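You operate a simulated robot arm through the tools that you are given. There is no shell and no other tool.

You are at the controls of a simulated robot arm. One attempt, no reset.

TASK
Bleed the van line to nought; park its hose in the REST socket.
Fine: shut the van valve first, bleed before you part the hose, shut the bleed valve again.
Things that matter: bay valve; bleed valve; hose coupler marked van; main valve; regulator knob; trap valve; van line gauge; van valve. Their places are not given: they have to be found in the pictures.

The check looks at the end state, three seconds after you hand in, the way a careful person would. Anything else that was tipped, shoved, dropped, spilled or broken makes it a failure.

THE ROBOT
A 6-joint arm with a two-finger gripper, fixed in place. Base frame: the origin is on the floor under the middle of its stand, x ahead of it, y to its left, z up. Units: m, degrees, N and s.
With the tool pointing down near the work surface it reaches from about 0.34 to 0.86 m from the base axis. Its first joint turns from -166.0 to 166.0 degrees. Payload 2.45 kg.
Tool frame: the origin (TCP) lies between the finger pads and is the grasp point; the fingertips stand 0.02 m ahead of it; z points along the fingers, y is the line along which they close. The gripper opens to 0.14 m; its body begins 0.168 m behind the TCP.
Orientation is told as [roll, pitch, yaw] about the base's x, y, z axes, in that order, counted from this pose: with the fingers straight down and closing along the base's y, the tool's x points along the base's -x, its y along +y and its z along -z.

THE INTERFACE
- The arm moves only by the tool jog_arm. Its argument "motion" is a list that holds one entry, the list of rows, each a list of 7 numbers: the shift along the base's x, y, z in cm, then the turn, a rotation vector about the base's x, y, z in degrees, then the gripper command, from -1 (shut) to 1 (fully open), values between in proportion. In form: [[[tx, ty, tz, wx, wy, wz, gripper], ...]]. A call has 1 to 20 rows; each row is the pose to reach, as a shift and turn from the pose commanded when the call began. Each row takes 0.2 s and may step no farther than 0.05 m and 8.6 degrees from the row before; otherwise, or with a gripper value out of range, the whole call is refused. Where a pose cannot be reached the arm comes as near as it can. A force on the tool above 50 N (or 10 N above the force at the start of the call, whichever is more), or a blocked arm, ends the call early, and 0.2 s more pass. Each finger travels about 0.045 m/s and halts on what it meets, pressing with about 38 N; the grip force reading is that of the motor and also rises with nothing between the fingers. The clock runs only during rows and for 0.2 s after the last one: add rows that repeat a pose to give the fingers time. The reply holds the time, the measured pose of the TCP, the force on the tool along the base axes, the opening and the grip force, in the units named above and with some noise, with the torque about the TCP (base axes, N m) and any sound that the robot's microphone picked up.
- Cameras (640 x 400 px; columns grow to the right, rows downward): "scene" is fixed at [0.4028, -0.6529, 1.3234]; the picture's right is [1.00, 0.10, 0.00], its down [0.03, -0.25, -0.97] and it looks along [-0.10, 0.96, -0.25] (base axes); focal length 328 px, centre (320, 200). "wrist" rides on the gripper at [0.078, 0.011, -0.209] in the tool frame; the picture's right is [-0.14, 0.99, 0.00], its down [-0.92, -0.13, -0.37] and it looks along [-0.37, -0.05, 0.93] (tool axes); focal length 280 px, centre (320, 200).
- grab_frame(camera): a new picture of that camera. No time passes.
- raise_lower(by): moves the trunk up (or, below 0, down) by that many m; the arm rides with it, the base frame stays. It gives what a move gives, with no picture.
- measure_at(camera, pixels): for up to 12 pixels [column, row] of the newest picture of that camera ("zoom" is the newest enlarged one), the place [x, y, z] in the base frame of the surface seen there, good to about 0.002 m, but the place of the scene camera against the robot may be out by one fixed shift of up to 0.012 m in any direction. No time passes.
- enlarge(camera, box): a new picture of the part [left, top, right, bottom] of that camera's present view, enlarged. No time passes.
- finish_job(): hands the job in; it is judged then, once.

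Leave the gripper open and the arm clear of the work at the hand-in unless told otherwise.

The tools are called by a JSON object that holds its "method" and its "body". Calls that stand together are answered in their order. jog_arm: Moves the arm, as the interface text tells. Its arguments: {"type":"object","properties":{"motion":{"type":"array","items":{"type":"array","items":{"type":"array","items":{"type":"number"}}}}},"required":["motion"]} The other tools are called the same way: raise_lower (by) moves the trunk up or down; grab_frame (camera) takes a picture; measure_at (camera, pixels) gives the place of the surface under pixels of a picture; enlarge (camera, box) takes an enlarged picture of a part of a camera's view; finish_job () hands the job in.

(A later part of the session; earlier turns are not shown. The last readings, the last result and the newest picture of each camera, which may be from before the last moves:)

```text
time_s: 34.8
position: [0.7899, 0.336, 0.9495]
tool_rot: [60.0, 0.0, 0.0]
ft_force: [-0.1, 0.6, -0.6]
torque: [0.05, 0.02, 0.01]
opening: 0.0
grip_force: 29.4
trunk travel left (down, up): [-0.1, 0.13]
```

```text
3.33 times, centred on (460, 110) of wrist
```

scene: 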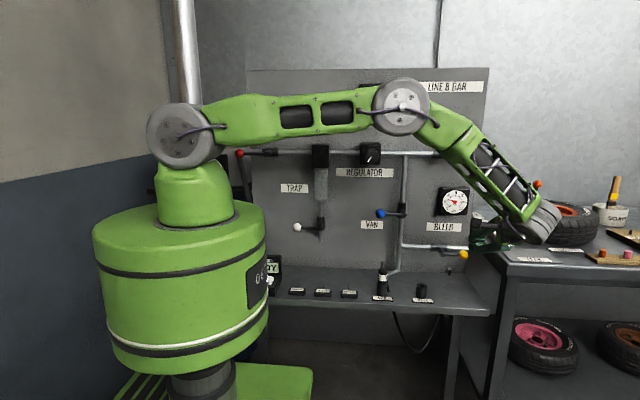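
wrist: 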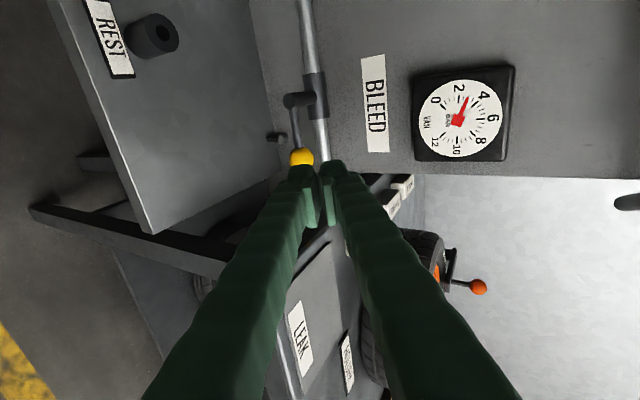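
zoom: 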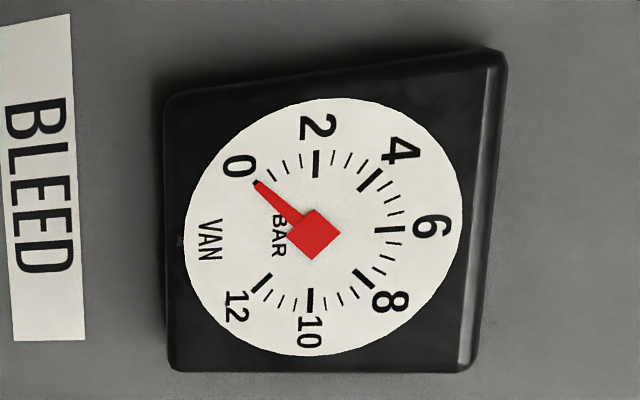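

The gauge is steady on 0. Next I close the bleed: forward above the yellow ball, then down to touch it.

{"method": "jog_arm", "body": {"motion": [[[0, 3.5, 0, 0, 0, 0, -1], [0, 7, 0, 0, 0, 0, -1], [0, 10, -0.3, 0, 0, 0, -1], [0.1, 10, -2, 0, 0, 0, -1], [0.1, 10, -3.4, 0, 0, 0, -1]]]}}

{"method": "grab_frame", "body": {"camera": "wrist"}}

{"method": "enlarge", "body": {"camera": "scene", "box": [390, 180, 510, 290]}}

```text
time_s: 36.0
position: [0.793, 0.433, 0.916]
tool_rot: [60.1, 0.0, 0.0]
ft_force: [0.5, 0.1, -1.0]
torque: [0.0, 0.01, -0.01]
opening: 0.0
grip_force: 29.1
trunk travel left (down, up): [-0.1, 0.13]
```

```text
taken
```

wrist: 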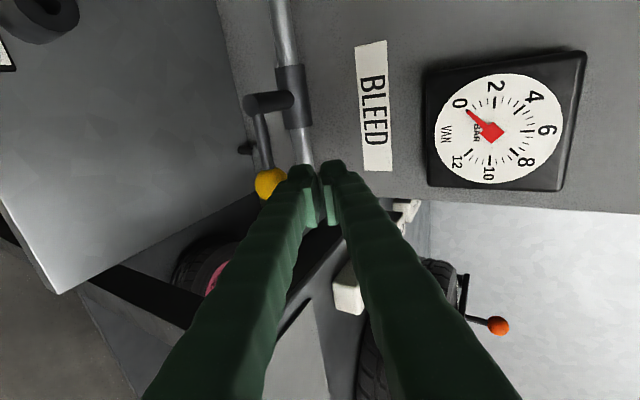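

```text
3.64 times, centred on (450, 235) of scene
```

zoom: 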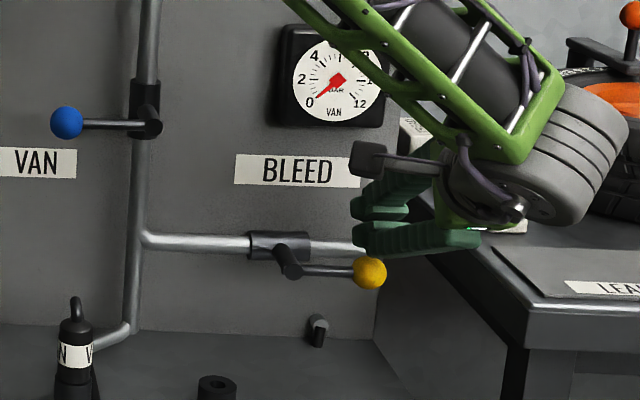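

The closed fingers hang above the yellow ball. I'll sweep the arc down and around to about 30°, then check.

{"method": "jog_arm", "body": {"motion": [[[0.5, 0, -1.2, 0, 0, 0, -1], [0.9, 0, -2.5, 0, 0, 0, -1], [1.1, 0, -3.8, 0, 0, 0, -1], [1.15, 0, -5.0, 0, 0, 0, -1], [0.95, 0, -6.3, 0, 0, 0, -1], [0.55, 0, -7.5, 0, 0, 0, -1], [0, 0, -8.6, 0, 0, 0, -1], [-0.65, 0, -9.6, 0, 0, 0, -1]]]}}

{"method": "grab_frame", "body": {"camera": "wrist"}}

{"method": "enlarge", "body": {"camera": "scene", "box": [390, 180, 510, 290]}}

```text
time_s: 37.8
position: [0.7867, 0.4345, 0.8194]
tool_rot: [60.0, 0.1, 0.0]
ft_force: [0.3, 0.0, -0.3]
torque: [-0.02, 0.01, -0.03]
opening: 0.0
grip_force: 29.0
trunk travel left (down, up): [-0.1, 0.13]
```

```text
taken
```

wrist: 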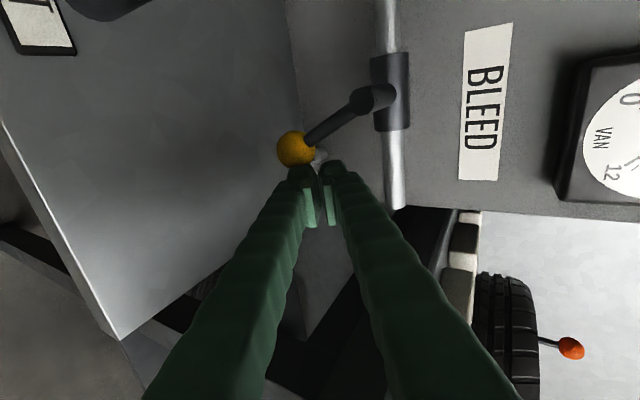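

```text
3.64 times, centred on (450, 235) of scene
```

zoom: 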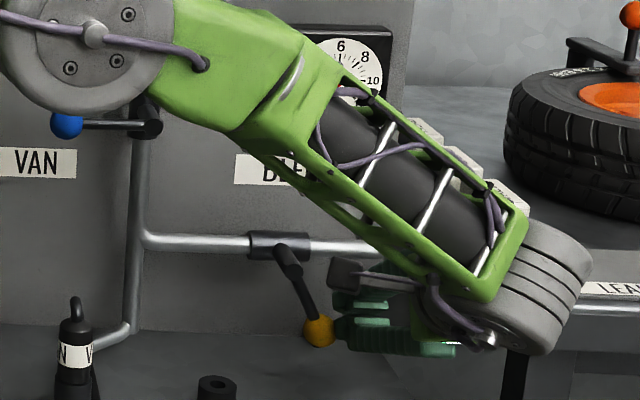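

The lever is at about 30°. I'll continue pushing toward −x until it meets its shut stop.

{"method": "jog_arm", "body": {"motion": [[[-0.9, 0, -1.0, 0, 0, 0, -1], [-1.8, 0, -1.7, 0, 0, 0, -1], [-2.5, 0, -1.8, 0, 0, 0, -1], [-3.1, 0, -1.9, 0, 0, 0, -1], [-3.5, 0, -1.9, 0, 0, 0, -1], [-3.8, 0, -1.9, 0, 0, 0, -1], [-4.0, 0, -1.9, 0, 0, 0, -1]]]}}

{"method": "grab_frame", "body": {"camera": "wrist"}}

{"method": "enlarge", "body": {"camera": "scene", "box": [390, 180, 510, 290]}}

```text
time_s: 39.4
position: [0.755, 0.4336, 0.8013]
tool_rot: [60.0, -0.2, -0.6]
ft_force: [47.2, 7.6, -3.8]
torque: [0.13, -0.66, -0.41]
opening: 0.0
grip_force: 29.6
trunk travel left (down, up): [-0.1, 0.13]
```

```text
taken
```

wrist: 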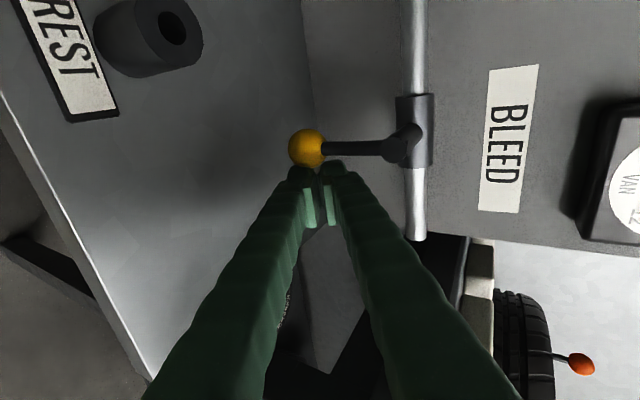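

```text
3.64 times, centred on (450, 235) of scene
```

zoom: 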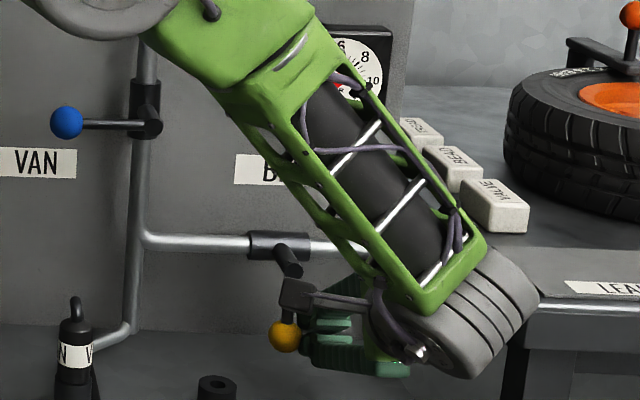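

The force hit 47 N at the stop and the lever hangs straight down, so the bleed is shut. I'll back off and retreat to a higher point, then check gauge and levers.

{"method": "jog_arm", "body": {"motion": [[[1.2, 0, 0, 0, 0, 0, -1], [1.2, -3, 1.7, 0, 0, 0, -1], [1, -6.5, 4, 0, 0, 0, -1], [0, -10, 7, 0, 0, 0, -1], [-2, -13, 10, 0, 0, 0, -1], [-5, -15, 13, 0, 0, 0, -1], [-8, -17, 16, 0, 0, 0, -1], [-8, -17, 16, 0, 0, 0, -1]]]}}

{"method": "grab_frame", "body": {"camera": "wrist"}}

{"method": "grab_frame", "body": {"camera": "scene"}}

{"method": "enlarge", "body": {"camera": "scene", "box": [360, 180, 480, 300]}}

```text
time_s: 41.2
position: [0.6676, 0.2648, 0.9625]
tool_rot: [60.0, -0.1, 0.0]
ft_force: [0.6, -0.6, -0.2]
torque: [0.0, -0.02, -0.02]
opening: 0.0
grip_force: 29.8
trunk travel left (down, up): [-0.1, 0.13]
```

```text
taken
```

wrist: 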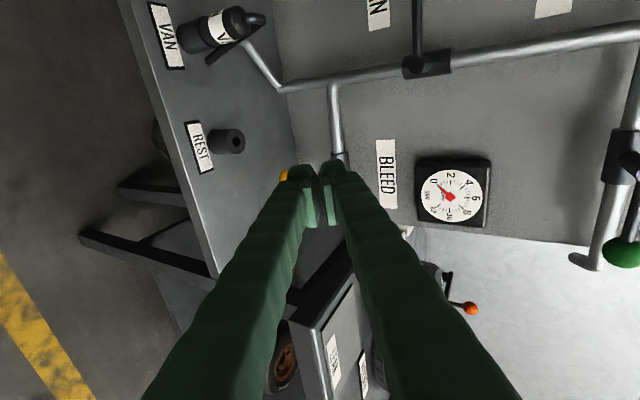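

```text
taken
```

scene: 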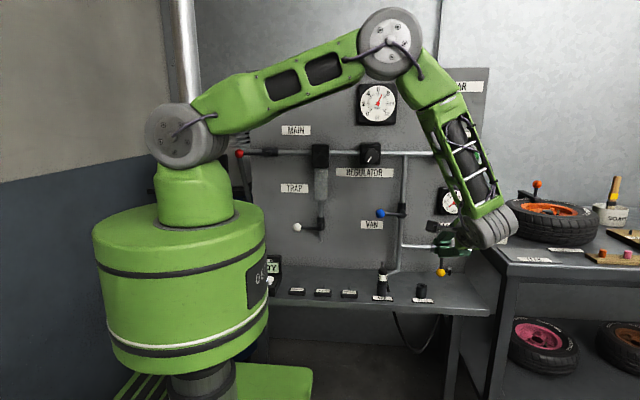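

```text
3.33 times, centred on (420, 240) of scene
```

zoom: 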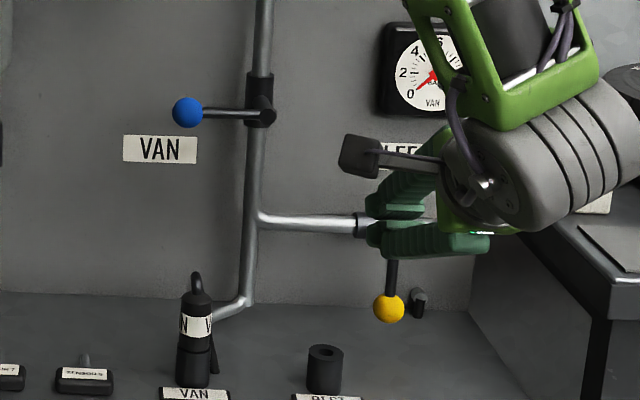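

The gauge still reads 0, the van lever is across its pipe and the bleed lever is down. Now I'll study the coupler and the REST socket up close in the wrist view.

{"method": "enlarge", "body": {"camera": "wrist", "box": [140, 0, 300, 100]}}

```text
4.00 times, centred on (220, 50) of wrist
```

zoom: 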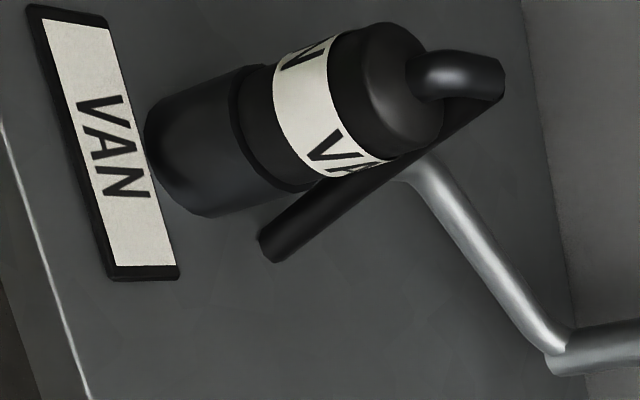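

The stub leaves the top, bends back and hangs down on the far side. I'll measure points on it and on the plug.

{"method": "measure_at", "body": {"camera": "zoom", "pixels": [[190, 140], [255, 130], [320, 110], [370, 90], [415, 110], [440, 75], [490, 78], [470, 115], [400, 160], [330, 200], [272, 240], [290, 190]]}}

{"method": "measure_at", "body": {"camera": "wrist", "pixels": [[216, 141], [225, 130], [225, 153], [236, 131], [244, 142], [238, 153], [232, 142], [236, 142], [240, 134], [231, 148], [228, 142], [210, 130]]}}

```text
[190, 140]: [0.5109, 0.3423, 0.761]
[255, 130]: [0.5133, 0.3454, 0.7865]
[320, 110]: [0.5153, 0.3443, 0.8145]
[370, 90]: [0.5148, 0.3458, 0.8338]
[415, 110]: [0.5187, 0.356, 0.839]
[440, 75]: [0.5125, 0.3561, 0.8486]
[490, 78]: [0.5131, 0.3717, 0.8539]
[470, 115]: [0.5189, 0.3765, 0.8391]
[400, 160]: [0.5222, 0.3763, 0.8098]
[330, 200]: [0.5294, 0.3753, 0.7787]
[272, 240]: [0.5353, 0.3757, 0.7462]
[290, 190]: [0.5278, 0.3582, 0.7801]
```

```text
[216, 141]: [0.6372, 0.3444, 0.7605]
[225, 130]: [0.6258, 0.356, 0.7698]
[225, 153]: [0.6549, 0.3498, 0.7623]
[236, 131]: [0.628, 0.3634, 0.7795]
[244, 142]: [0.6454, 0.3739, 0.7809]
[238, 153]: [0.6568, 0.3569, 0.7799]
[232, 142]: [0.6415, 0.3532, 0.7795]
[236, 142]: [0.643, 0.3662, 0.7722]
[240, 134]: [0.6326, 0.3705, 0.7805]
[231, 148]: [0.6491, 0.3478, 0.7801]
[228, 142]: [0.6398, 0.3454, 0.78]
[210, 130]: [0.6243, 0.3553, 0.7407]
```

The REST rim fits a centre near (0.6425, 0.360), with its top at z=0.780. The plug axis is near (0.513, 0.36), and the stub hangs on its +y/+x side. I'll turn the tool −90° about its own axis, so the fingers close along x and the camera sits on top, and move back in front of the coupler with the fingers half open.

{"method": "jog_arm", "body": {"motion": [[[-1.4, -0.4, 0, 0, 7.09, -4.09, 0.1], [-2.8, -0.8, 0, 0, 14.17, -8.18, 0.1], [-4.2, -1.2, 0, 0, 21.26, -12.27, 0.1], [-5.6, -1.6, 0, 0, 28.34, -16.36, 0.1], [-7.0, -2.0, 0, 0, 35.43, -20.45, 0.1], [-8.4, -2.4, 0, 0, 42.51, -24.55, 0.1], [-9.8, -2.8, 0, 0, 49.6, -28.64, 0.1], [-11.2, -3.2, 0, 0, 56.68, -32.73, 0.1], [-12.6, -3.6, 0, 0, 63.77, -36.82, 0.1], [-14.0, -4.0, 0, 0, 70.85, -40.91, 0.1], [-15.4, -4.5, 0, 0, 77.94, -45, 0.1], [-15.4, -4.5, 0, 0, 77.94, -45, 0.1]]]}}

{"method": "grab_frame", "body": {"camera": "wrist"}}

{"method": "grab_frame", "body": {"camera": "scene"}}

```text
time_s: 43.8
position: [0.5134, 0.2183, 0.9604]
tool_rot: [-0.2, 60.0, -90.2]
ft_force: [-0.1, 0.5, -0.4]
torque: [0.01, -0.04, 0.01]
opening: 0.077
grip_force: 0.1
trunk travel left (down, up): [-0.1, 0.13]
```

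```text
taken
```

wrist: 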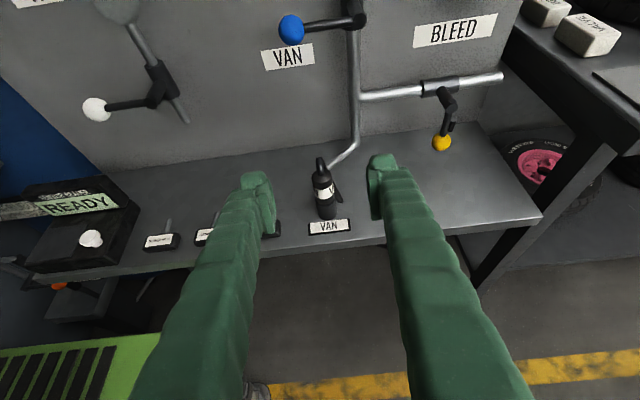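

```text
taken
```

scene: 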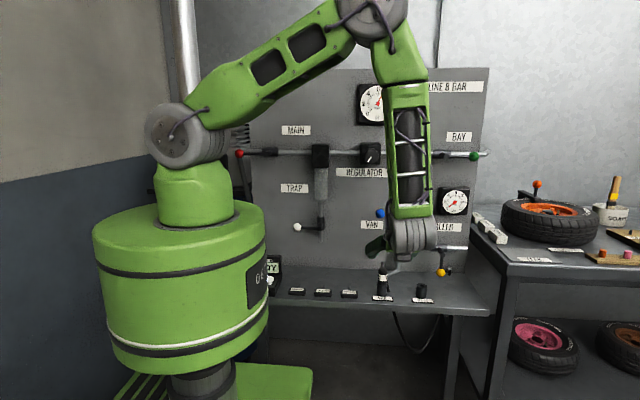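

A good view: the coupler sits between the open fingers at wrist (325,190). I'll enlarge it and measure its sides to get the axis.

{"method": "enlarge", "body": {"camera": "wrist", "box": [280, 140, 380, 240]}}

```text
4.00 times, centred on (330, 190) of wrist
```

zoom: 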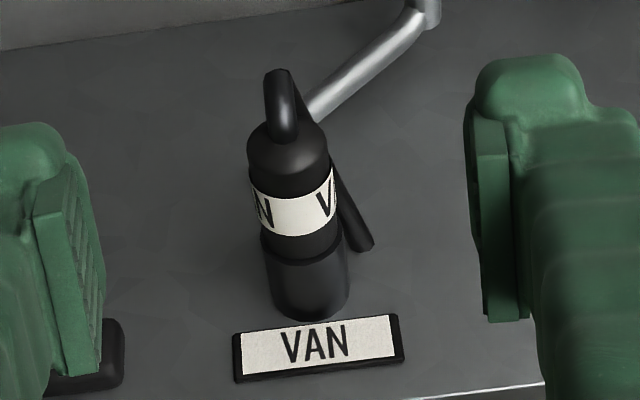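

I'll measure edges and mid-lines of the band, plug top and socket.

{"method": "measure_at", "body": {"camera": "zoom", "pixels": [[257, 212], [331, 195], [295, 212], [270, 285], [344, 275], [308, 285], [252, 160], [323, 145], [288, 165], [316, 345], [281, 85], [360, 240]]}}

{"method": "measure_at", "body": {"camera": "zoom", "pixels": [[300, 245], [302, 255], [290, 185], [290, 180], [308, 310], [285, 130], [305, 125], [270, 130], [340, 190], [350, 215], [68, 250], [490, 220]]}}

```text
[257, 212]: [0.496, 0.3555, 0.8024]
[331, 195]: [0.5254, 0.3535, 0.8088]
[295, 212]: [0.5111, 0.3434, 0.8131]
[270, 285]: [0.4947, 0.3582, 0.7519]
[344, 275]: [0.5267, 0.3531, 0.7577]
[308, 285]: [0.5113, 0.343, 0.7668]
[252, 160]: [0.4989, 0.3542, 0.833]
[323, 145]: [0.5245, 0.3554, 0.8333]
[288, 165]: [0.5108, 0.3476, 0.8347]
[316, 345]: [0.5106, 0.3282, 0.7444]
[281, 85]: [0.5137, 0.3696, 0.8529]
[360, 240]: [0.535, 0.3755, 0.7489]
```

```text
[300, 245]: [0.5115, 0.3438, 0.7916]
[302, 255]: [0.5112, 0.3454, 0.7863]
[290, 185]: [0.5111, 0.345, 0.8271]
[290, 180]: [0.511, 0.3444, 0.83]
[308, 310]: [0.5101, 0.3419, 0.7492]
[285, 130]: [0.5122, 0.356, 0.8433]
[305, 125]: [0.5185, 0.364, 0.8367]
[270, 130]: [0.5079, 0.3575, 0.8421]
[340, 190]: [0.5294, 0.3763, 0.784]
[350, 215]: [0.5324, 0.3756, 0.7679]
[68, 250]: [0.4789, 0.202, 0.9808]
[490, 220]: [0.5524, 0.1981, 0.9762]
```

The plug axis is x≈0.511, y≈0.360, and the band is at z≈0.80–0.83. I'll move in along the tool axis so the fingers straddle the band, then look before closing.

{"method": "jog_arm", "body": {"motion": [[[-0.24, 0.6, -3.5, 0, 0, 0, 0.1], [-0.24, 1.5, -7, 0, 0, 0, 0.1], [-0.24, 4.5, -8.7, 0, 0, 0, 0.1], [-0.24, 7.5, -10.4, 0, 0, 0, 0.1], [-0.24, 10.5, -12.1, 0, 0, 0, 0.1], [-0.24, 13.2, -13.8, 0, 0, 0, 0.1], [-0.24, 13.2, -13.8, 0, 0, 0, 0.1]]]}}

{"method": "grab_frame", "body": {"camera": "wrist"}}

{"method": "enlarge", "body": {"camera": "scene", "box": [340, 230, 440, 310]}}

```text
time_s: 45.4
position: [0.511, 0.3527, 0.8219]
tool_rot: [0.0, 60.0, -90.1]
ft_force: [-0.2, -0.3, 0.0]
torque: [-0.01, -0.01, 0.0]
opening: 0.0771
grip_force: 0.2
trunk travel left (down, up): [-0.1, 0.13]
```

```text
taken
```

wrist: 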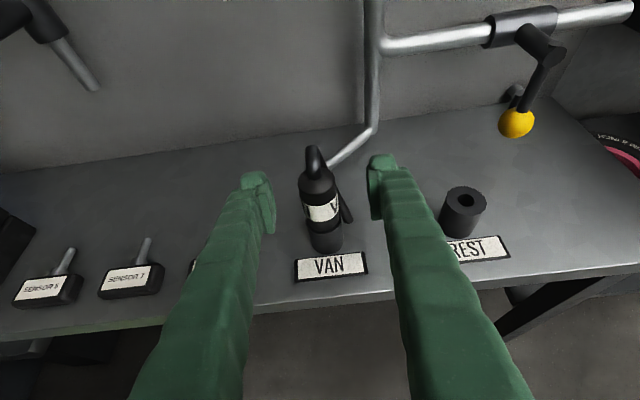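

```text
5.00 times, centred on (390, 270) of scene
```

zoom: 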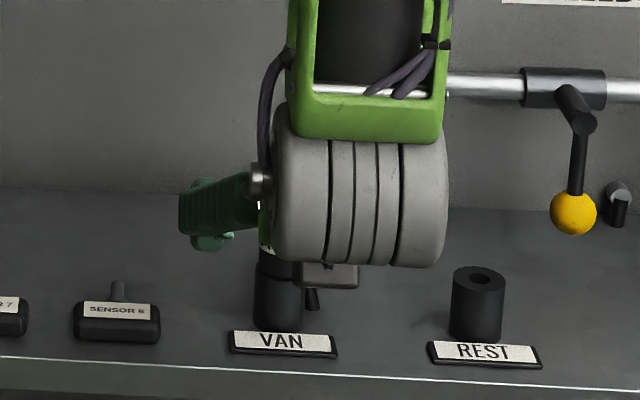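

The fingers straddle the band. From this view I'll measure REST and the plug together for a precise relative offset before gripping.

{"method": "enlarge", "body": {"camera": "wrist", "box": [410, 170, 510, 250]}}

```text
5.00 times, centred on (460, 210) of wrist
```

zoom: 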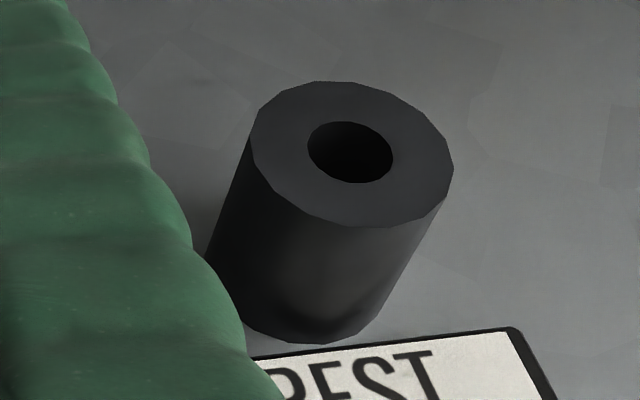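

{"method": "measure_at", "body": {"camera": "zoom", "pixels": [[257, 150], [446, 168], [340, 88], [360, 221], [301, 150], [400, 157], [348, 115], [362, 190], [290, 105], [410, 215], [425, 115], [280, 195]]}}

{"method": "measure_at", "body": {"camera": "wrist", "pixels": [[309, 215], [321, 214], [334, 211], [315, 240], [326, 239], [337, 237], [303, 190], [316, 192], [332, 185], [331, 266], [484, 248], [317, 178]]}}

```text
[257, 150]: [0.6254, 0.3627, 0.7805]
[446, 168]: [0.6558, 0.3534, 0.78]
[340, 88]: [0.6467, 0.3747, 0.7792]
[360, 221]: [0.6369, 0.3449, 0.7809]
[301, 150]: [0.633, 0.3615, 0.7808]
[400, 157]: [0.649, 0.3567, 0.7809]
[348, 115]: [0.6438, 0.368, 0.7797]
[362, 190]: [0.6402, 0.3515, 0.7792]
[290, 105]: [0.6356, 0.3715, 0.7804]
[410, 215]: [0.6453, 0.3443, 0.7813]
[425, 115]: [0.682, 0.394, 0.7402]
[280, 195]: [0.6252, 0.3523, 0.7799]
```

```text
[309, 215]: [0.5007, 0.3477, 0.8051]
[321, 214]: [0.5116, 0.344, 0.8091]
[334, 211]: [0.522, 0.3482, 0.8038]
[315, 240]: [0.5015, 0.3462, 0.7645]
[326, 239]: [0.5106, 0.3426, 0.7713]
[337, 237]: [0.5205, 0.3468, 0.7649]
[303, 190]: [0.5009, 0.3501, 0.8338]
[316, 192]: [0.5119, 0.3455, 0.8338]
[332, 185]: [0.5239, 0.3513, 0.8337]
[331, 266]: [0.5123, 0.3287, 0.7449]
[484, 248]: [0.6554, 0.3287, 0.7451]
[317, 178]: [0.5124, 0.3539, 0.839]
```

The offsets agree well: the plug axis is at (0.5113, 0.3594) and the REST centre at (0.641, 0.359), so the shift is about +0.130 m in x. I'll close the fingers on the band.

{"method": "jog_arm", "body": {"motion": [[[0, 0, 0, 0, 0, 0, -0.3], [0, 0, 0, 0, 0, 0, -0.5], [0, 0, 0, 0, 0, 0, -1], [0, 0, 0, 0, 0, 0, -1], [0, 0, 0, 0, 0, 0, -1], [0, 0, 0, 0, 0, 0, -1]]]}}

{"method": "grab_frame", "body": {"camera": "wrist"}}

{"method": "enlarge", "body": {"camera": "wrist", "box": [260, 130, 390, 260]}}

```text
time_s: 46.8
position: [0.5106, 0.3529, 0.8216]
tool_rot: [0.0, 59.9, -90.0]
ft_force: [-8.4, 0.4, -0.3]
torque: [0.06, 0.09, 0.07]
opening: 0.0278
grip_force: 38.4
trunk travel left (down, up): [-0.1, 0.13]
```

```text
taken
```

wrist: 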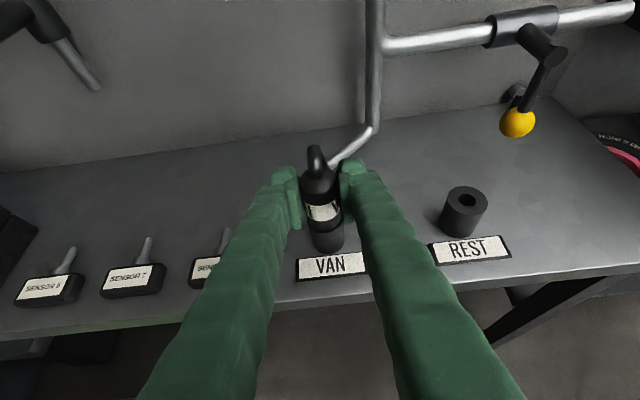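

```text
3.08 times, centred on (325, 195) of wrist
```

zoom: 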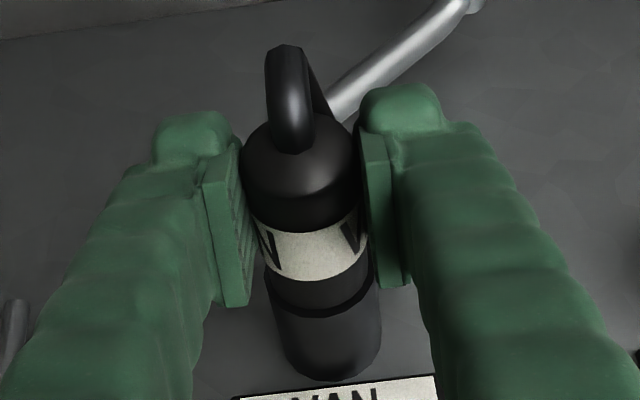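

It is gripped, with the opening at 27.8 mm and 38 N. I'll pull straight up slowly, watching the force.

{"method": "jog_arm", "body": {"motion": [[[-0.05, 0, 0.2, 0, 0, 0, -1], [-0.05, 0, 0.5, 0, 0, 0, -1], [-0.05, 0, 0.8, 0, 0, 0, -1], [-0.05, 0, 1.2, 0, 0, 0, -1], [-0.05, 0, 1.6, 0, 0, 0, -1], [-0.05, 0, 2.0, 0, 0, 0, -1]]]}}

{"method": "grab_frame", "body": {"camera": "wrist"}}

{"method": "enlarge", "body": {"camera": "scene", "box": [340, 230, 440, 310]}}

```text
time_s: 48.2
position: [0.5104, 0.3507, 0.8426]
tool_rot: [0.1, 59.9, -90.2]
ft_force: [-0.3, 6.6, -2.4]
torque: [0.45, 0.06, 0.02]
opening: 0.028
grip_force: 38.4
trunk travel left (down, up): [-0.1, 0.13]
```

```text
taken
```

wrist: 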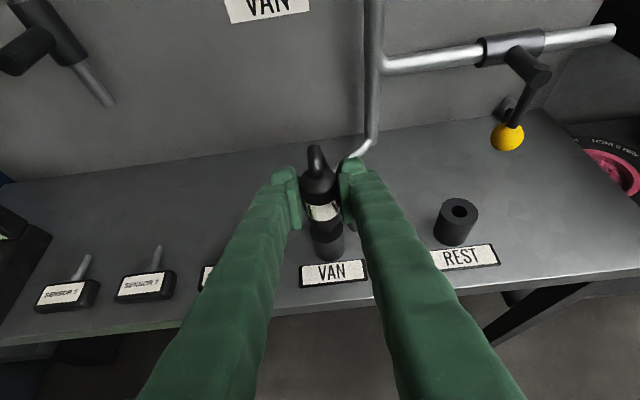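

```text
5.00 times, centred on (390, 270) of scene
```

zoom: 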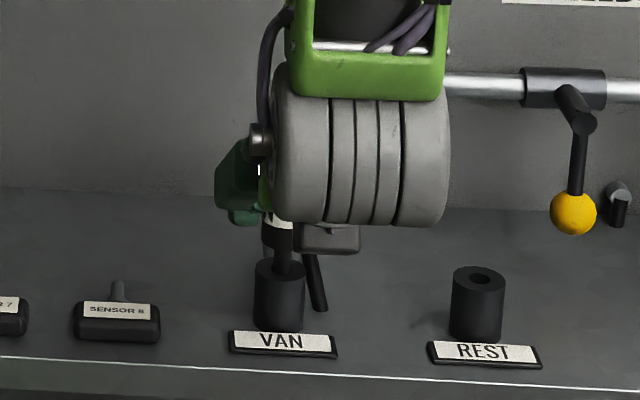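

The plug is sliding out, with its thin spigot visible above the VAN socket. I'll keep lifting.

{"method": "jog_arm", "body": {"motion": [[[0, 0, 0.5, 0, 0, 0, -1], [0, 0, 1.0, 0, 0, 0, -1], [0, 0, 1.5, 0, 0, 0, -1], [0, 0, 2.0, 0, 0, 0, -1], [0, 0, 2.6, 0, 0, 0, -1], [0, 0, 3.2, 0, 0, 0, -1], [0, 0, 3.8, 0, 0, 0, -1], [0, 0, 4.4, 0, 0, 0, -1], [0, 0, 5.0, 0, 0, 0, -1], [0, 0, 5.0, 0, 0, 0, -1]]]}}

{"method": "grab_frame", "body": {"camera": "wrist"}}

{"method": "enlarge", "body": {"camera": "scene", "box": [340, 220, 450, 310]}}

```text
time_s: 50.4
position: [0.5098, 0.3523, 0.8927]
tool_rot: [-0.1, 60.0, -89.9]
ft_force: [0.0, -0.6, -0.6]
torque: [0.02, 0.0, -0.02]
opening: 0.028
grip_force: 37.9
trunk travel left (down, up): [-0.1, 0.13]
```

```text
taken
```

wrist: 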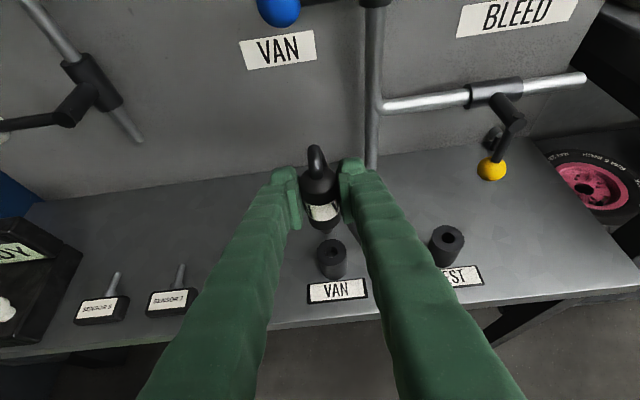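

```text
4.44 times, centred on (395, 265) of scene
```

zoom: 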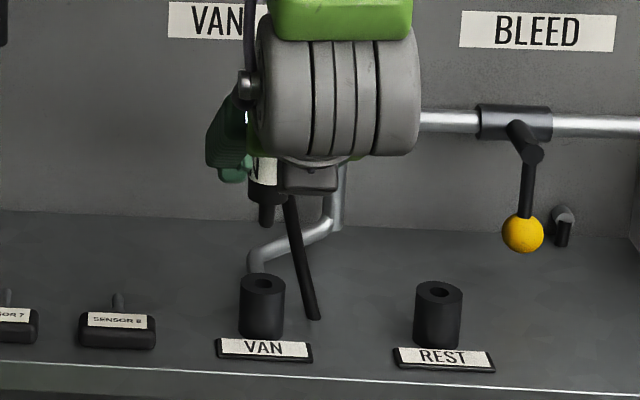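

The plug is fully out, and the hose trails to a point on the shelf. I'll carry it +13 cm in x at this height to above REST.

{"method": "jog_arm", "body": {"motion": [[[2, 0, 0, 0, 0, 0, -1], [4.2, 0, 0, 0, 0, 0, -1], [6.5, 0, 0, 0, 0, 0, -1], [8.8, 0, 0, 0, 0, 0, -1], [11, 0, 0, 0, 0, 0, -1], [12.5, 0, 0, 0, 0, 0, -1], [13.05, 0, 0, 0, 0, 0, -1], [13.05, 0, 0, 0, 0, 0, -1], [13.05, 0, 0, 0, 0, 0, -1]]]}}

{"method": "grab_frame", "body": {"camera": "wrist"}}

{"method": "enlarge", "body": {"camera": "scene", "box": [370, 220, 470, 310]}}

{"method": "enlarge", "body": {"camera": "wrist", "box": [270, 130, 400, 310]}}

```text
time_s: 52.4
position: [0.6409, 0.3505, 0.8931]
tool_rot: [0.0, 60.0, -90.0]
ft_force: [0.9, 0.2, 0.1]
torque: [0.03, -0.02, 0.02]
opening: 0.028
grip_force: 37.7
trunk travel left (down, up): [-0.1, 0.13]
```

```text
taken
```

wrist: 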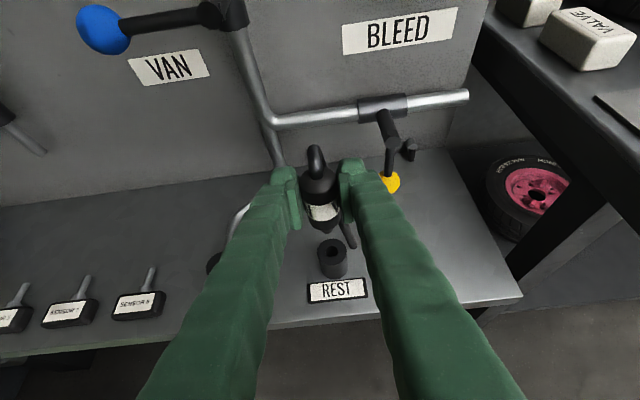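

```text
4.44 times, centred on (420, 265) of scene
```

zoom: 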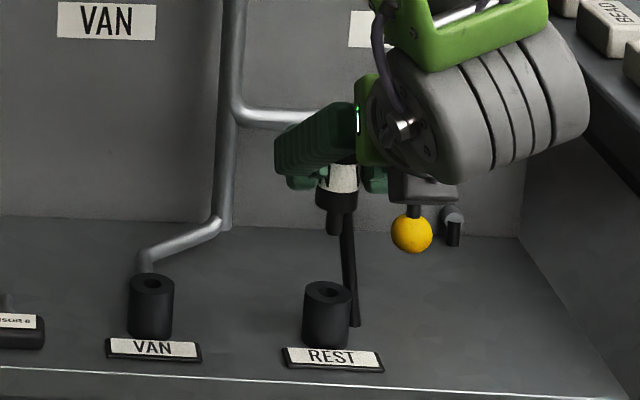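

```text
2.22 times, centred on (335, 220) of wrist
```

zoom: 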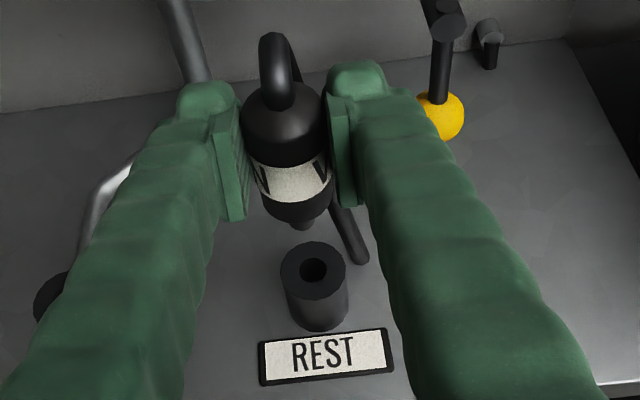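

The plug now hangs above REST, which is at about (313,270) in the enlargement. I'll measure the plug, its spigot, the trailing hose end and the REST rim to check alignment.

{"method": "measure_at", "body": {"camera": "zoom", "pixels": [[262, 185], [293, 190], [325, 178], [275, 208], [296, 213], [325, 203], [301, 226], [340, 215], [362, 260], [283, 268], [345, 266], [311, 244]]}}

{"method": "measure_at", "body": {"camera": "zoom", "pixels": [[318, 296], [298, 269], [329, 269], [312, 257], [315, 284], [290, 150], [250, 150], [322, 140], [285, 160], [325, 360], [295, 228], [308, 224]]}}

```text
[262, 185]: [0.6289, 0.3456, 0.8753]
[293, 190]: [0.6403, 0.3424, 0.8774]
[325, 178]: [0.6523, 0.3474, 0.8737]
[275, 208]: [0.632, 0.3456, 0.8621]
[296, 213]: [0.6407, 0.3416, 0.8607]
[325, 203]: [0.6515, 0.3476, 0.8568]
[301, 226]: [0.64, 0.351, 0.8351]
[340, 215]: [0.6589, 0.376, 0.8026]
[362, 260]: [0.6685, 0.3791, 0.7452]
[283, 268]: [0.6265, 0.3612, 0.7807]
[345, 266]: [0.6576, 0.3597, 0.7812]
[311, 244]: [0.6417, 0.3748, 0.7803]
```

```text
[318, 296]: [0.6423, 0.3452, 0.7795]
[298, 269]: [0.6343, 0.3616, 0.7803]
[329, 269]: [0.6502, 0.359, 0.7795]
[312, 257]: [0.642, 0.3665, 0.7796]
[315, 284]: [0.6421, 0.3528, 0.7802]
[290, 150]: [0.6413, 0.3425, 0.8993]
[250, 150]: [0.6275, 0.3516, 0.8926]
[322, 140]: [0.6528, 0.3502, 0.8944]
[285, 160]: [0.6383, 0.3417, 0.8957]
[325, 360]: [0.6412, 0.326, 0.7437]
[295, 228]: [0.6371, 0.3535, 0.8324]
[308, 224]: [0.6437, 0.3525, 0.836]
```

The REST centre is at about (0.642, 0.360), and the plug axis is at about (0.640, 0.358). I'll shift +1.5 mm in x and +2 mm in y, lower 3.5 cm to just above the socket, and re-check.

{"method": "jog_arm", "body": {"motion": [[[0.15, 0.2, 0, 0, 0, 0, -1], [0.15, 0.2, -1, 0, 0, 0, -1], [0.15, 0.2, -2, 0, 0, 0, -1], [0.15, 0.2, -2.8, 0, 0, 0, -1], [0.15, 0.2, -3.4, 0, 0, 0, -1], [0.15, 0.2, -3.4, 0, 0, 0, -1]]]}}

{"method": "grab_frame", "body": {"camera": "wrist"}}

{"method": "enlarge", "body": {"camera": "scene", "box": [400, 250, 450, 300]}}

{"method": "enlarge", "body": {"camera": "wrist", "box": [280, 170, 380, 290]}}

```text
time_s: 53.8
position: [0.642, 0.353, 0.8577]
tool_rot: [-0.1, 60.0, -90.1]
ft_force: [0.9, 0.2, -0.5]
torque: [0.01, 0.03, -0.01]
opening: 0.0279
grip_force: 37.6
trunk travel left (down, up): [-0.1, 0.13]
```

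```text
taken
```

wrist: 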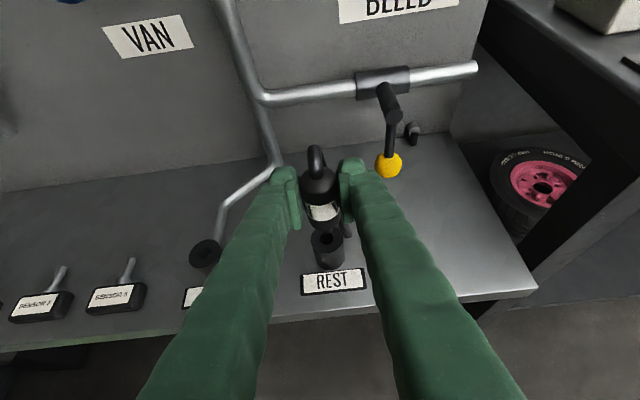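

```text
8.00 times, centred on (425, 275) of scene
```

zoom: 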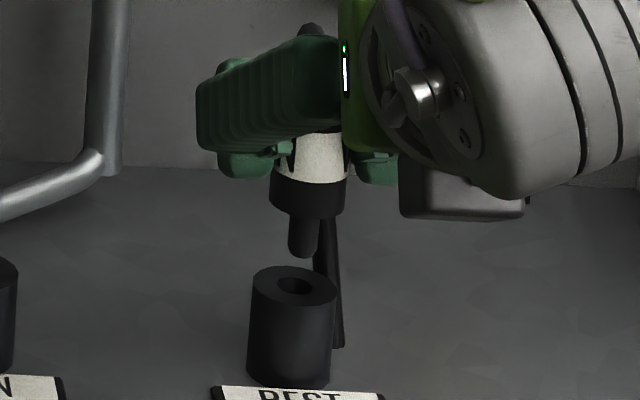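

```text
3.33 times, centred on (330, 230) of wrist
```

zoom: 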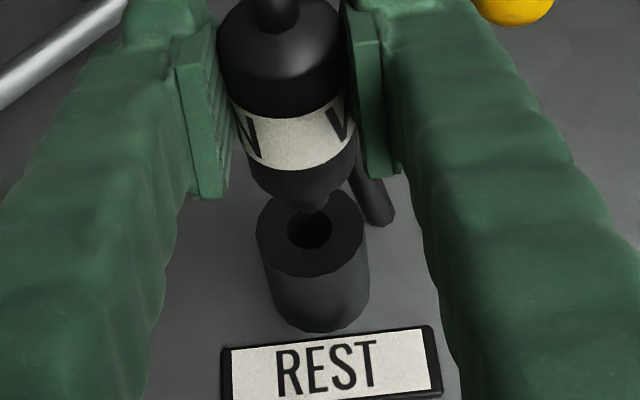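

I'm now just above the socket. I'll measure spigot, body and rim in this wrist enlargement, then the same in the scene view for a second opinion.

{"method": "measure_at", "body": {"camera": "zoom", "pixels": [[300, 205], [318, 207], [325, 203], [255, 180], [300, 195], [352, 165], [240, 140], [295, 150], [353, 125], [262, 233], [362, 230], [315, 275]]}}

{"method": "measure_at", "body": {"camera": "zoom", "pixels": [[282, 233], [336, 230], [310, 255], [310, 262], [265, 250], [365, 250], [222, 60], [345, 50], [285, 80], [312, 212], [330, 370], [290, 230]]}}

{"method": "enlarge", "body": {"camera": "scene", "box": [400, 250, 450, 300]}}

{"method": "measure_at", "body": {"camera": "zoom", "pixels": [[290, 235], [303, 235], [315, 235], [303, 252], [275, 195], [307, 205], [340, 195], [256, 285], [333, 288], [294, 271], [294, 303], [292, 340]]}}

```text
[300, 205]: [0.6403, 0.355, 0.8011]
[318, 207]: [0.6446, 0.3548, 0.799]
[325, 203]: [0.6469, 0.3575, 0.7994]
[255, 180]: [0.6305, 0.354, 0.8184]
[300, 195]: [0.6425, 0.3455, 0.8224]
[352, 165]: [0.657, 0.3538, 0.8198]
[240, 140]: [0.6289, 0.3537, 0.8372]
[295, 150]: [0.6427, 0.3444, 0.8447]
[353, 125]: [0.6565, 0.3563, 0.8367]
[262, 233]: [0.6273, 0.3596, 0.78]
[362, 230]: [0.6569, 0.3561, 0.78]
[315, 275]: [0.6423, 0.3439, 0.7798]
```

```text
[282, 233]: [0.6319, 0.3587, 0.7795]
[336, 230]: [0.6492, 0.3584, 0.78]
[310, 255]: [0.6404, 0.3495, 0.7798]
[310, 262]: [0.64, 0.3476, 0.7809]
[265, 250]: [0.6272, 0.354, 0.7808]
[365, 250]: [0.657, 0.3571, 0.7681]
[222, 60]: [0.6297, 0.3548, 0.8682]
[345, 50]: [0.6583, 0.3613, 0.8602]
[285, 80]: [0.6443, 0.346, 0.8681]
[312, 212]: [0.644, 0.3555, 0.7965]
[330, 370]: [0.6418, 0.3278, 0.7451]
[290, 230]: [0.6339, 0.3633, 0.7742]
```

```text
8.00 times, centred on (425, 275) of scene
```

zoom: 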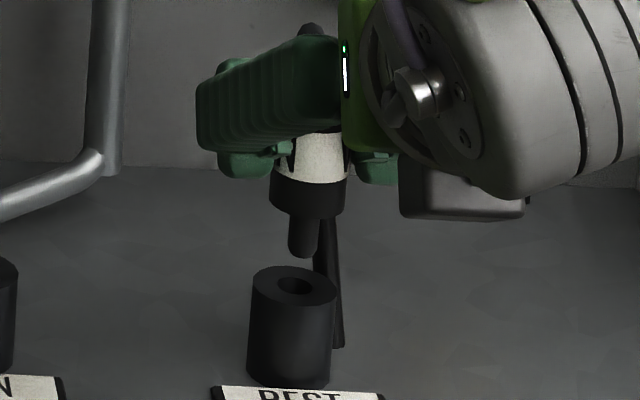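

```text
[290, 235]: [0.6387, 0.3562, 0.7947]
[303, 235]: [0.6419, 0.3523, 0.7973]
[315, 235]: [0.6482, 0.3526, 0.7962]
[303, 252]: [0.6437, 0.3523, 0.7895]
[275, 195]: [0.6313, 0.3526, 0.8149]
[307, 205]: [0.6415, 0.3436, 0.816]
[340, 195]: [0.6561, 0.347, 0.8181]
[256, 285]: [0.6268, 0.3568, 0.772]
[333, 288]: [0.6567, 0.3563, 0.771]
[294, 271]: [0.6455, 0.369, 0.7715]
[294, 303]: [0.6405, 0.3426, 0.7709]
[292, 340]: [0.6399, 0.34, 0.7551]
```

Both views say the plug is about 1.7 mm too far in +x and about 1–2 mm in +y. I'll correct by −1.6 mm in x and −1.5 mm in y, then lower 2 cm so the spigot enters, watching the force.

{"method": "jog_arm", "body": {"motion": [[[-0.16, -0.15, 0, 0, 0, 0, -1], [-0.16, -0.15, 0, 0, 0, 0, -1], [-0.16, -0.15, -0.5, 0, 0, 0, -1], [-0.16, -0.15, -1.0, 0, 0, 0, -1], [-0.16, -0.15, -1.4, 0, 0, 0, -1], [-0.16, -0.15, -1.8, 0, 0, 0, -1], [-0.16, -0.15, -1.8, 0, 0, 0, -1]]]}}

{"method": "grab_frame", "body": {"camera": "wrist"}}

{"method": "enlarge", "body": {"camera": "scene", "box": [400, 250, 450, 300]}}

{"method": "enlarge", "body": {"camera": "wrist", "box": [280, 170, 380, 290]}}

```text
time_s: 55.4
position: [0.6388, 0.3537, 0.8412]
tool_rot: [0.2, 60.0, -89.9]
ft_force: [2.6, 8.7, -0.1]
torque: [0.24, -0.07, -0.03]
opening: 0.028
grip_force: 38.0
trunk travel left (down, up): [-0.1, 0.13]
```

```text
taken
```

wrist: 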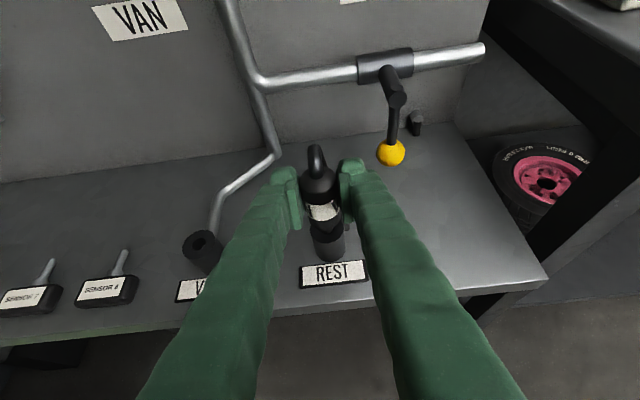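

```text
8.00 times, centred on (425, 275) of scene
```

zoom: 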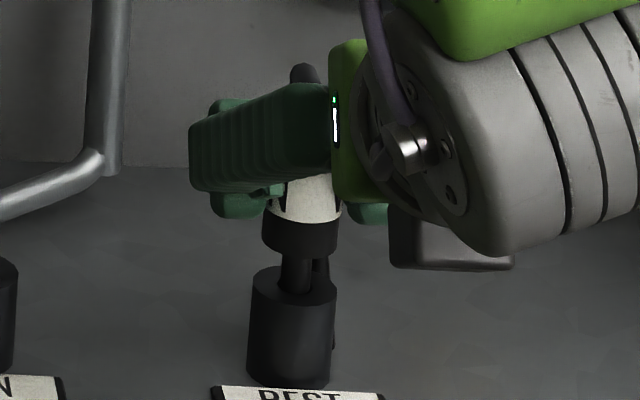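

```text
3.33 times, centred on (330, 230) of wrist
```

zoom: 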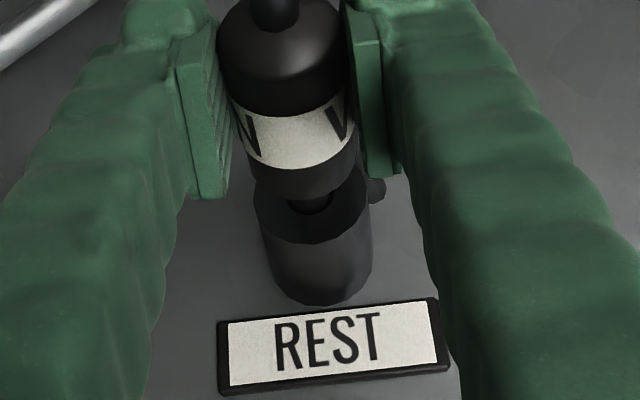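

The spigot has entered REST. There's a side force of +8.7 N in y, so I'll ease +1 mm in y, +0.4 mm in x, and continue lowering.

{"method": "jog_arm", "body": {"motion": [[[0.04, 0.1, 0, 0, 0, 0, -1], [0.04, 0.12, 0, 0, 0, 0, -1], [0.04, 0.12, -0.4, 0, 0, 0, -1], [0.04, 0.12, -0.8, 0, 0, 0, -1], [0.04, 0.12, -1.1, 0, 0, 0, -1], [0.04, 0.12, -1.4, 0, 0, 0, -1], [0.04, 0.12, -1.4, 0, 0, 0, -1]]]}}

{"method": "grab_frame", "body": {"camera": "wrist"}}

{"method": "enlarge", "body": {"camera": "scene", "box": [400, 250, 450, 300]}}

```text
time_s: 57.0
position: [0.6397, 0.3537, 0.8265]
tool_rot: [-0.1, 60.1, -90.0]
ft_force: [0.9, -5.3, -1.0]
torque: [-0.27, 0.02, 0.0]
opening: 0.0279
grip_force: 38.2
trunk travel left (down, up): [-0.1, 0.13]
```

```text
taken
```

wrist: 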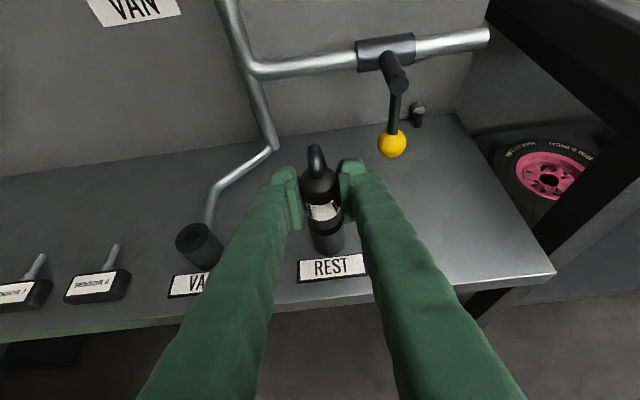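

```text
8.00 times, centred on (425, 275) of scene
```

zoom: 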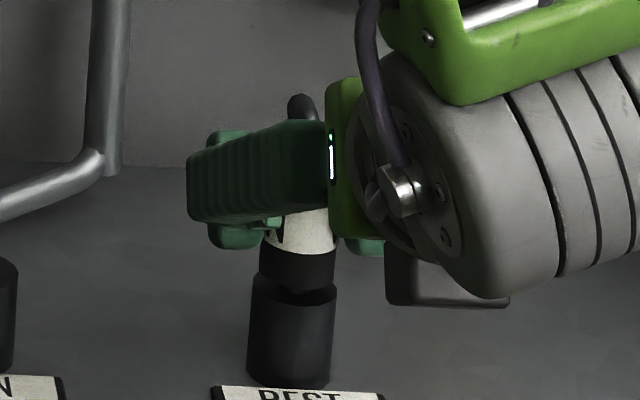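

There's a small gap left and the side force has flipped to −5 N. I'll ease back 0.5 mm in y and lower the rest until it seats.

{"method": "jog_arm", "body": {"motion": [[[0, -0.05, 0, 0, 0, 0, -1], [0, -0.05, -0.2, 0, 0, 0, -1], [0, -0.05, -0.35, 0, 0, 0, -1], [0, -0.05, -0.5, 0, 0, 0, -1], [0, -0.05, -0.6, 0, 0, 0, -1]]]}}

{"method": "grab_frame", "body": {"camera": "wrist"}}

{"method": "enlarge", "body": {"camera": "scene", "box": [400, 250, 450, 300]}}

```text
time_s: 58.2
position: [0.6397, 0.3518, 0.823]
tool_rot: [0.2, 60.2, -89.8]
ft_force: [-3.5, -5.8, 10.9]
torque: [-0.24, 0.05, 0.04]
opening: 0.0277
grip_force: 38.8
trunk travel left (down, up): [-0.1, 0.13]
```

```text
taken
```

wrist: 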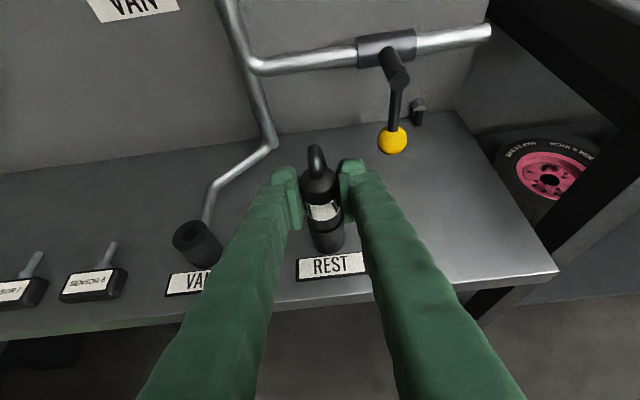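

```text
8.00 times, centred on (425, 275) of scene
```

zoom: 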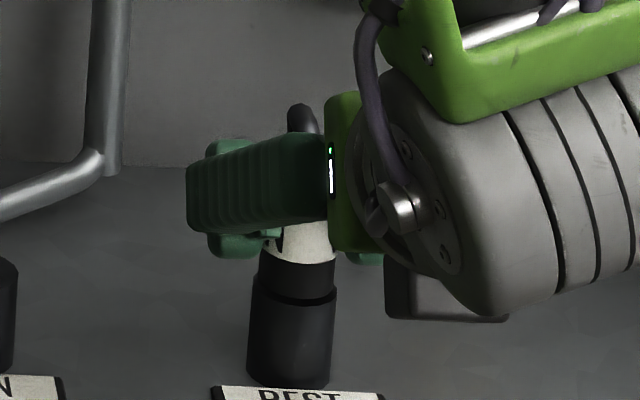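

The vertical force reads +11 N, so it is touching the seat. I'll look closely at the seam between plug and socket.

{"method": "enlarge", "body": {"camera": "wrist", "box": [285, 160, 365, 260]}}

{"method": "measure_at", "body": {"camera": "wrist", "pixels": [[323, 226], [325, 231], [326, 235], [327, 240], [322, 212], [318, 190], [316, 180]]}}

```text
4.00 times, centred on (325, 210) of wrist
```

zoom: 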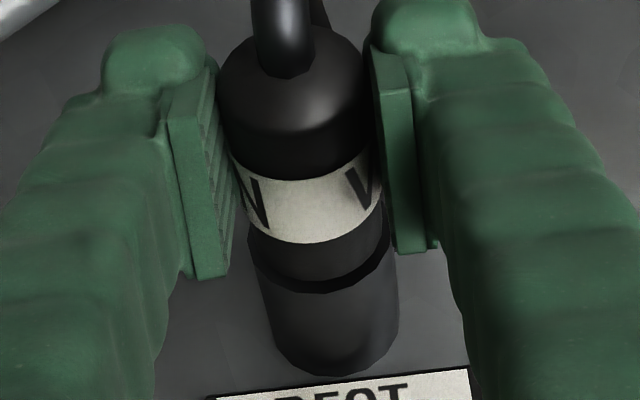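

```text
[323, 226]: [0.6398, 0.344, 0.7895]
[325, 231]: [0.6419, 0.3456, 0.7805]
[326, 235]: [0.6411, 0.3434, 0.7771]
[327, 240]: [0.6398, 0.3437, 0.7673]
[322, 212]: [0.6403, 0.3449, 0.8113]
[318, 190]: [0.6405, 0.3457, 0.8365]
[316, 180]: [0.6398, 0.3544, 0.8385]
```

It looks seated the same way it sat in VAN. One gentle extra press of 1.5 mm will confirm it is fully down.

{"method": "jog_arm", "body": {"motion": [[[0, 0, -0.08, 0, 0, 0, -1], [0, 0, -0.15, 0, 0, 0, -1], [0, 0, -0.15, 0, 0, 0, -1]]]}}

{"method": "enlarge", "body": {"camera": "wrist", "box": [285, 160, 365, 260]}}

```text
time_s: 59.0
position: [0.6393, 0.3532, 0.8214]
tool_rot: [0.2, 60.2, -89.6]
ft_force: [-1.3, -1.6, 23.9]
torque: [0.25, -0.06, 0.02]
opening: 0.0279
grip_force: 38.0
trunk travel left (down, up): [-0.1, 0.13]
```

```text
4.00 times, centred on (325, 210) of wrist
```

zoom: 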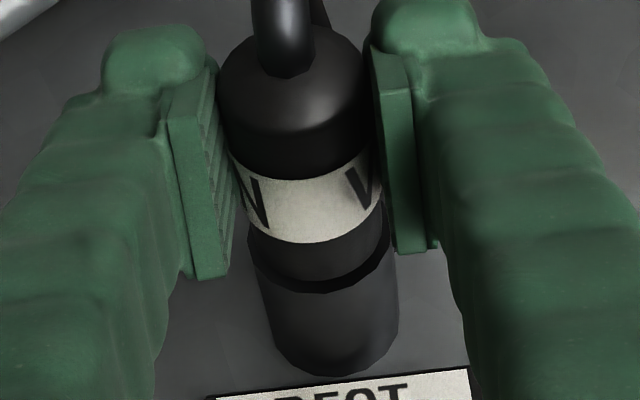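

The force is a steady 24 N at the same height as in VAN, so it is seated. I'll ease off the downward load, open the fingers, and check that it stands.

{"method": "jog_arm", "body": {"motion": [[[0, 0, 0.15, 0, 0, 0, -1], [0, 0, 0.2, 0, 0, 0, -1], [0, 0, 0.2, 0, 0, 0, -0.4], [0, 0, 0.2, 0, 0, 0, -0.2], [0, 0, 0.2, 0, 0, 0, 0.1], [0, 0, 0.2, 0, 0, 0, 0.1], [0, 0, 0.2, 0, 0, 0, 0.1]]]}}

{"method": "grab_frame", "body": {"camera": "wrist"}}

```text
time_s: 60.6
position: [0.6398, 0.3517, 0.8212]
tool_rot: [-0.1, 60.0, -90.0]
ft_force: [0.2, -1.1, 1.0]
torque: [0.01, -0.01, 0.01]
opening: 0.0769
grip_force: 0.0
trunk travel left (down, up): [-0.1, 0.13]
```

```text
taken
```

wrist: 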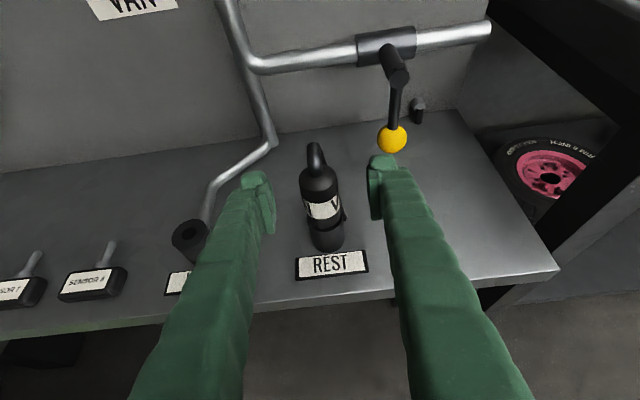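

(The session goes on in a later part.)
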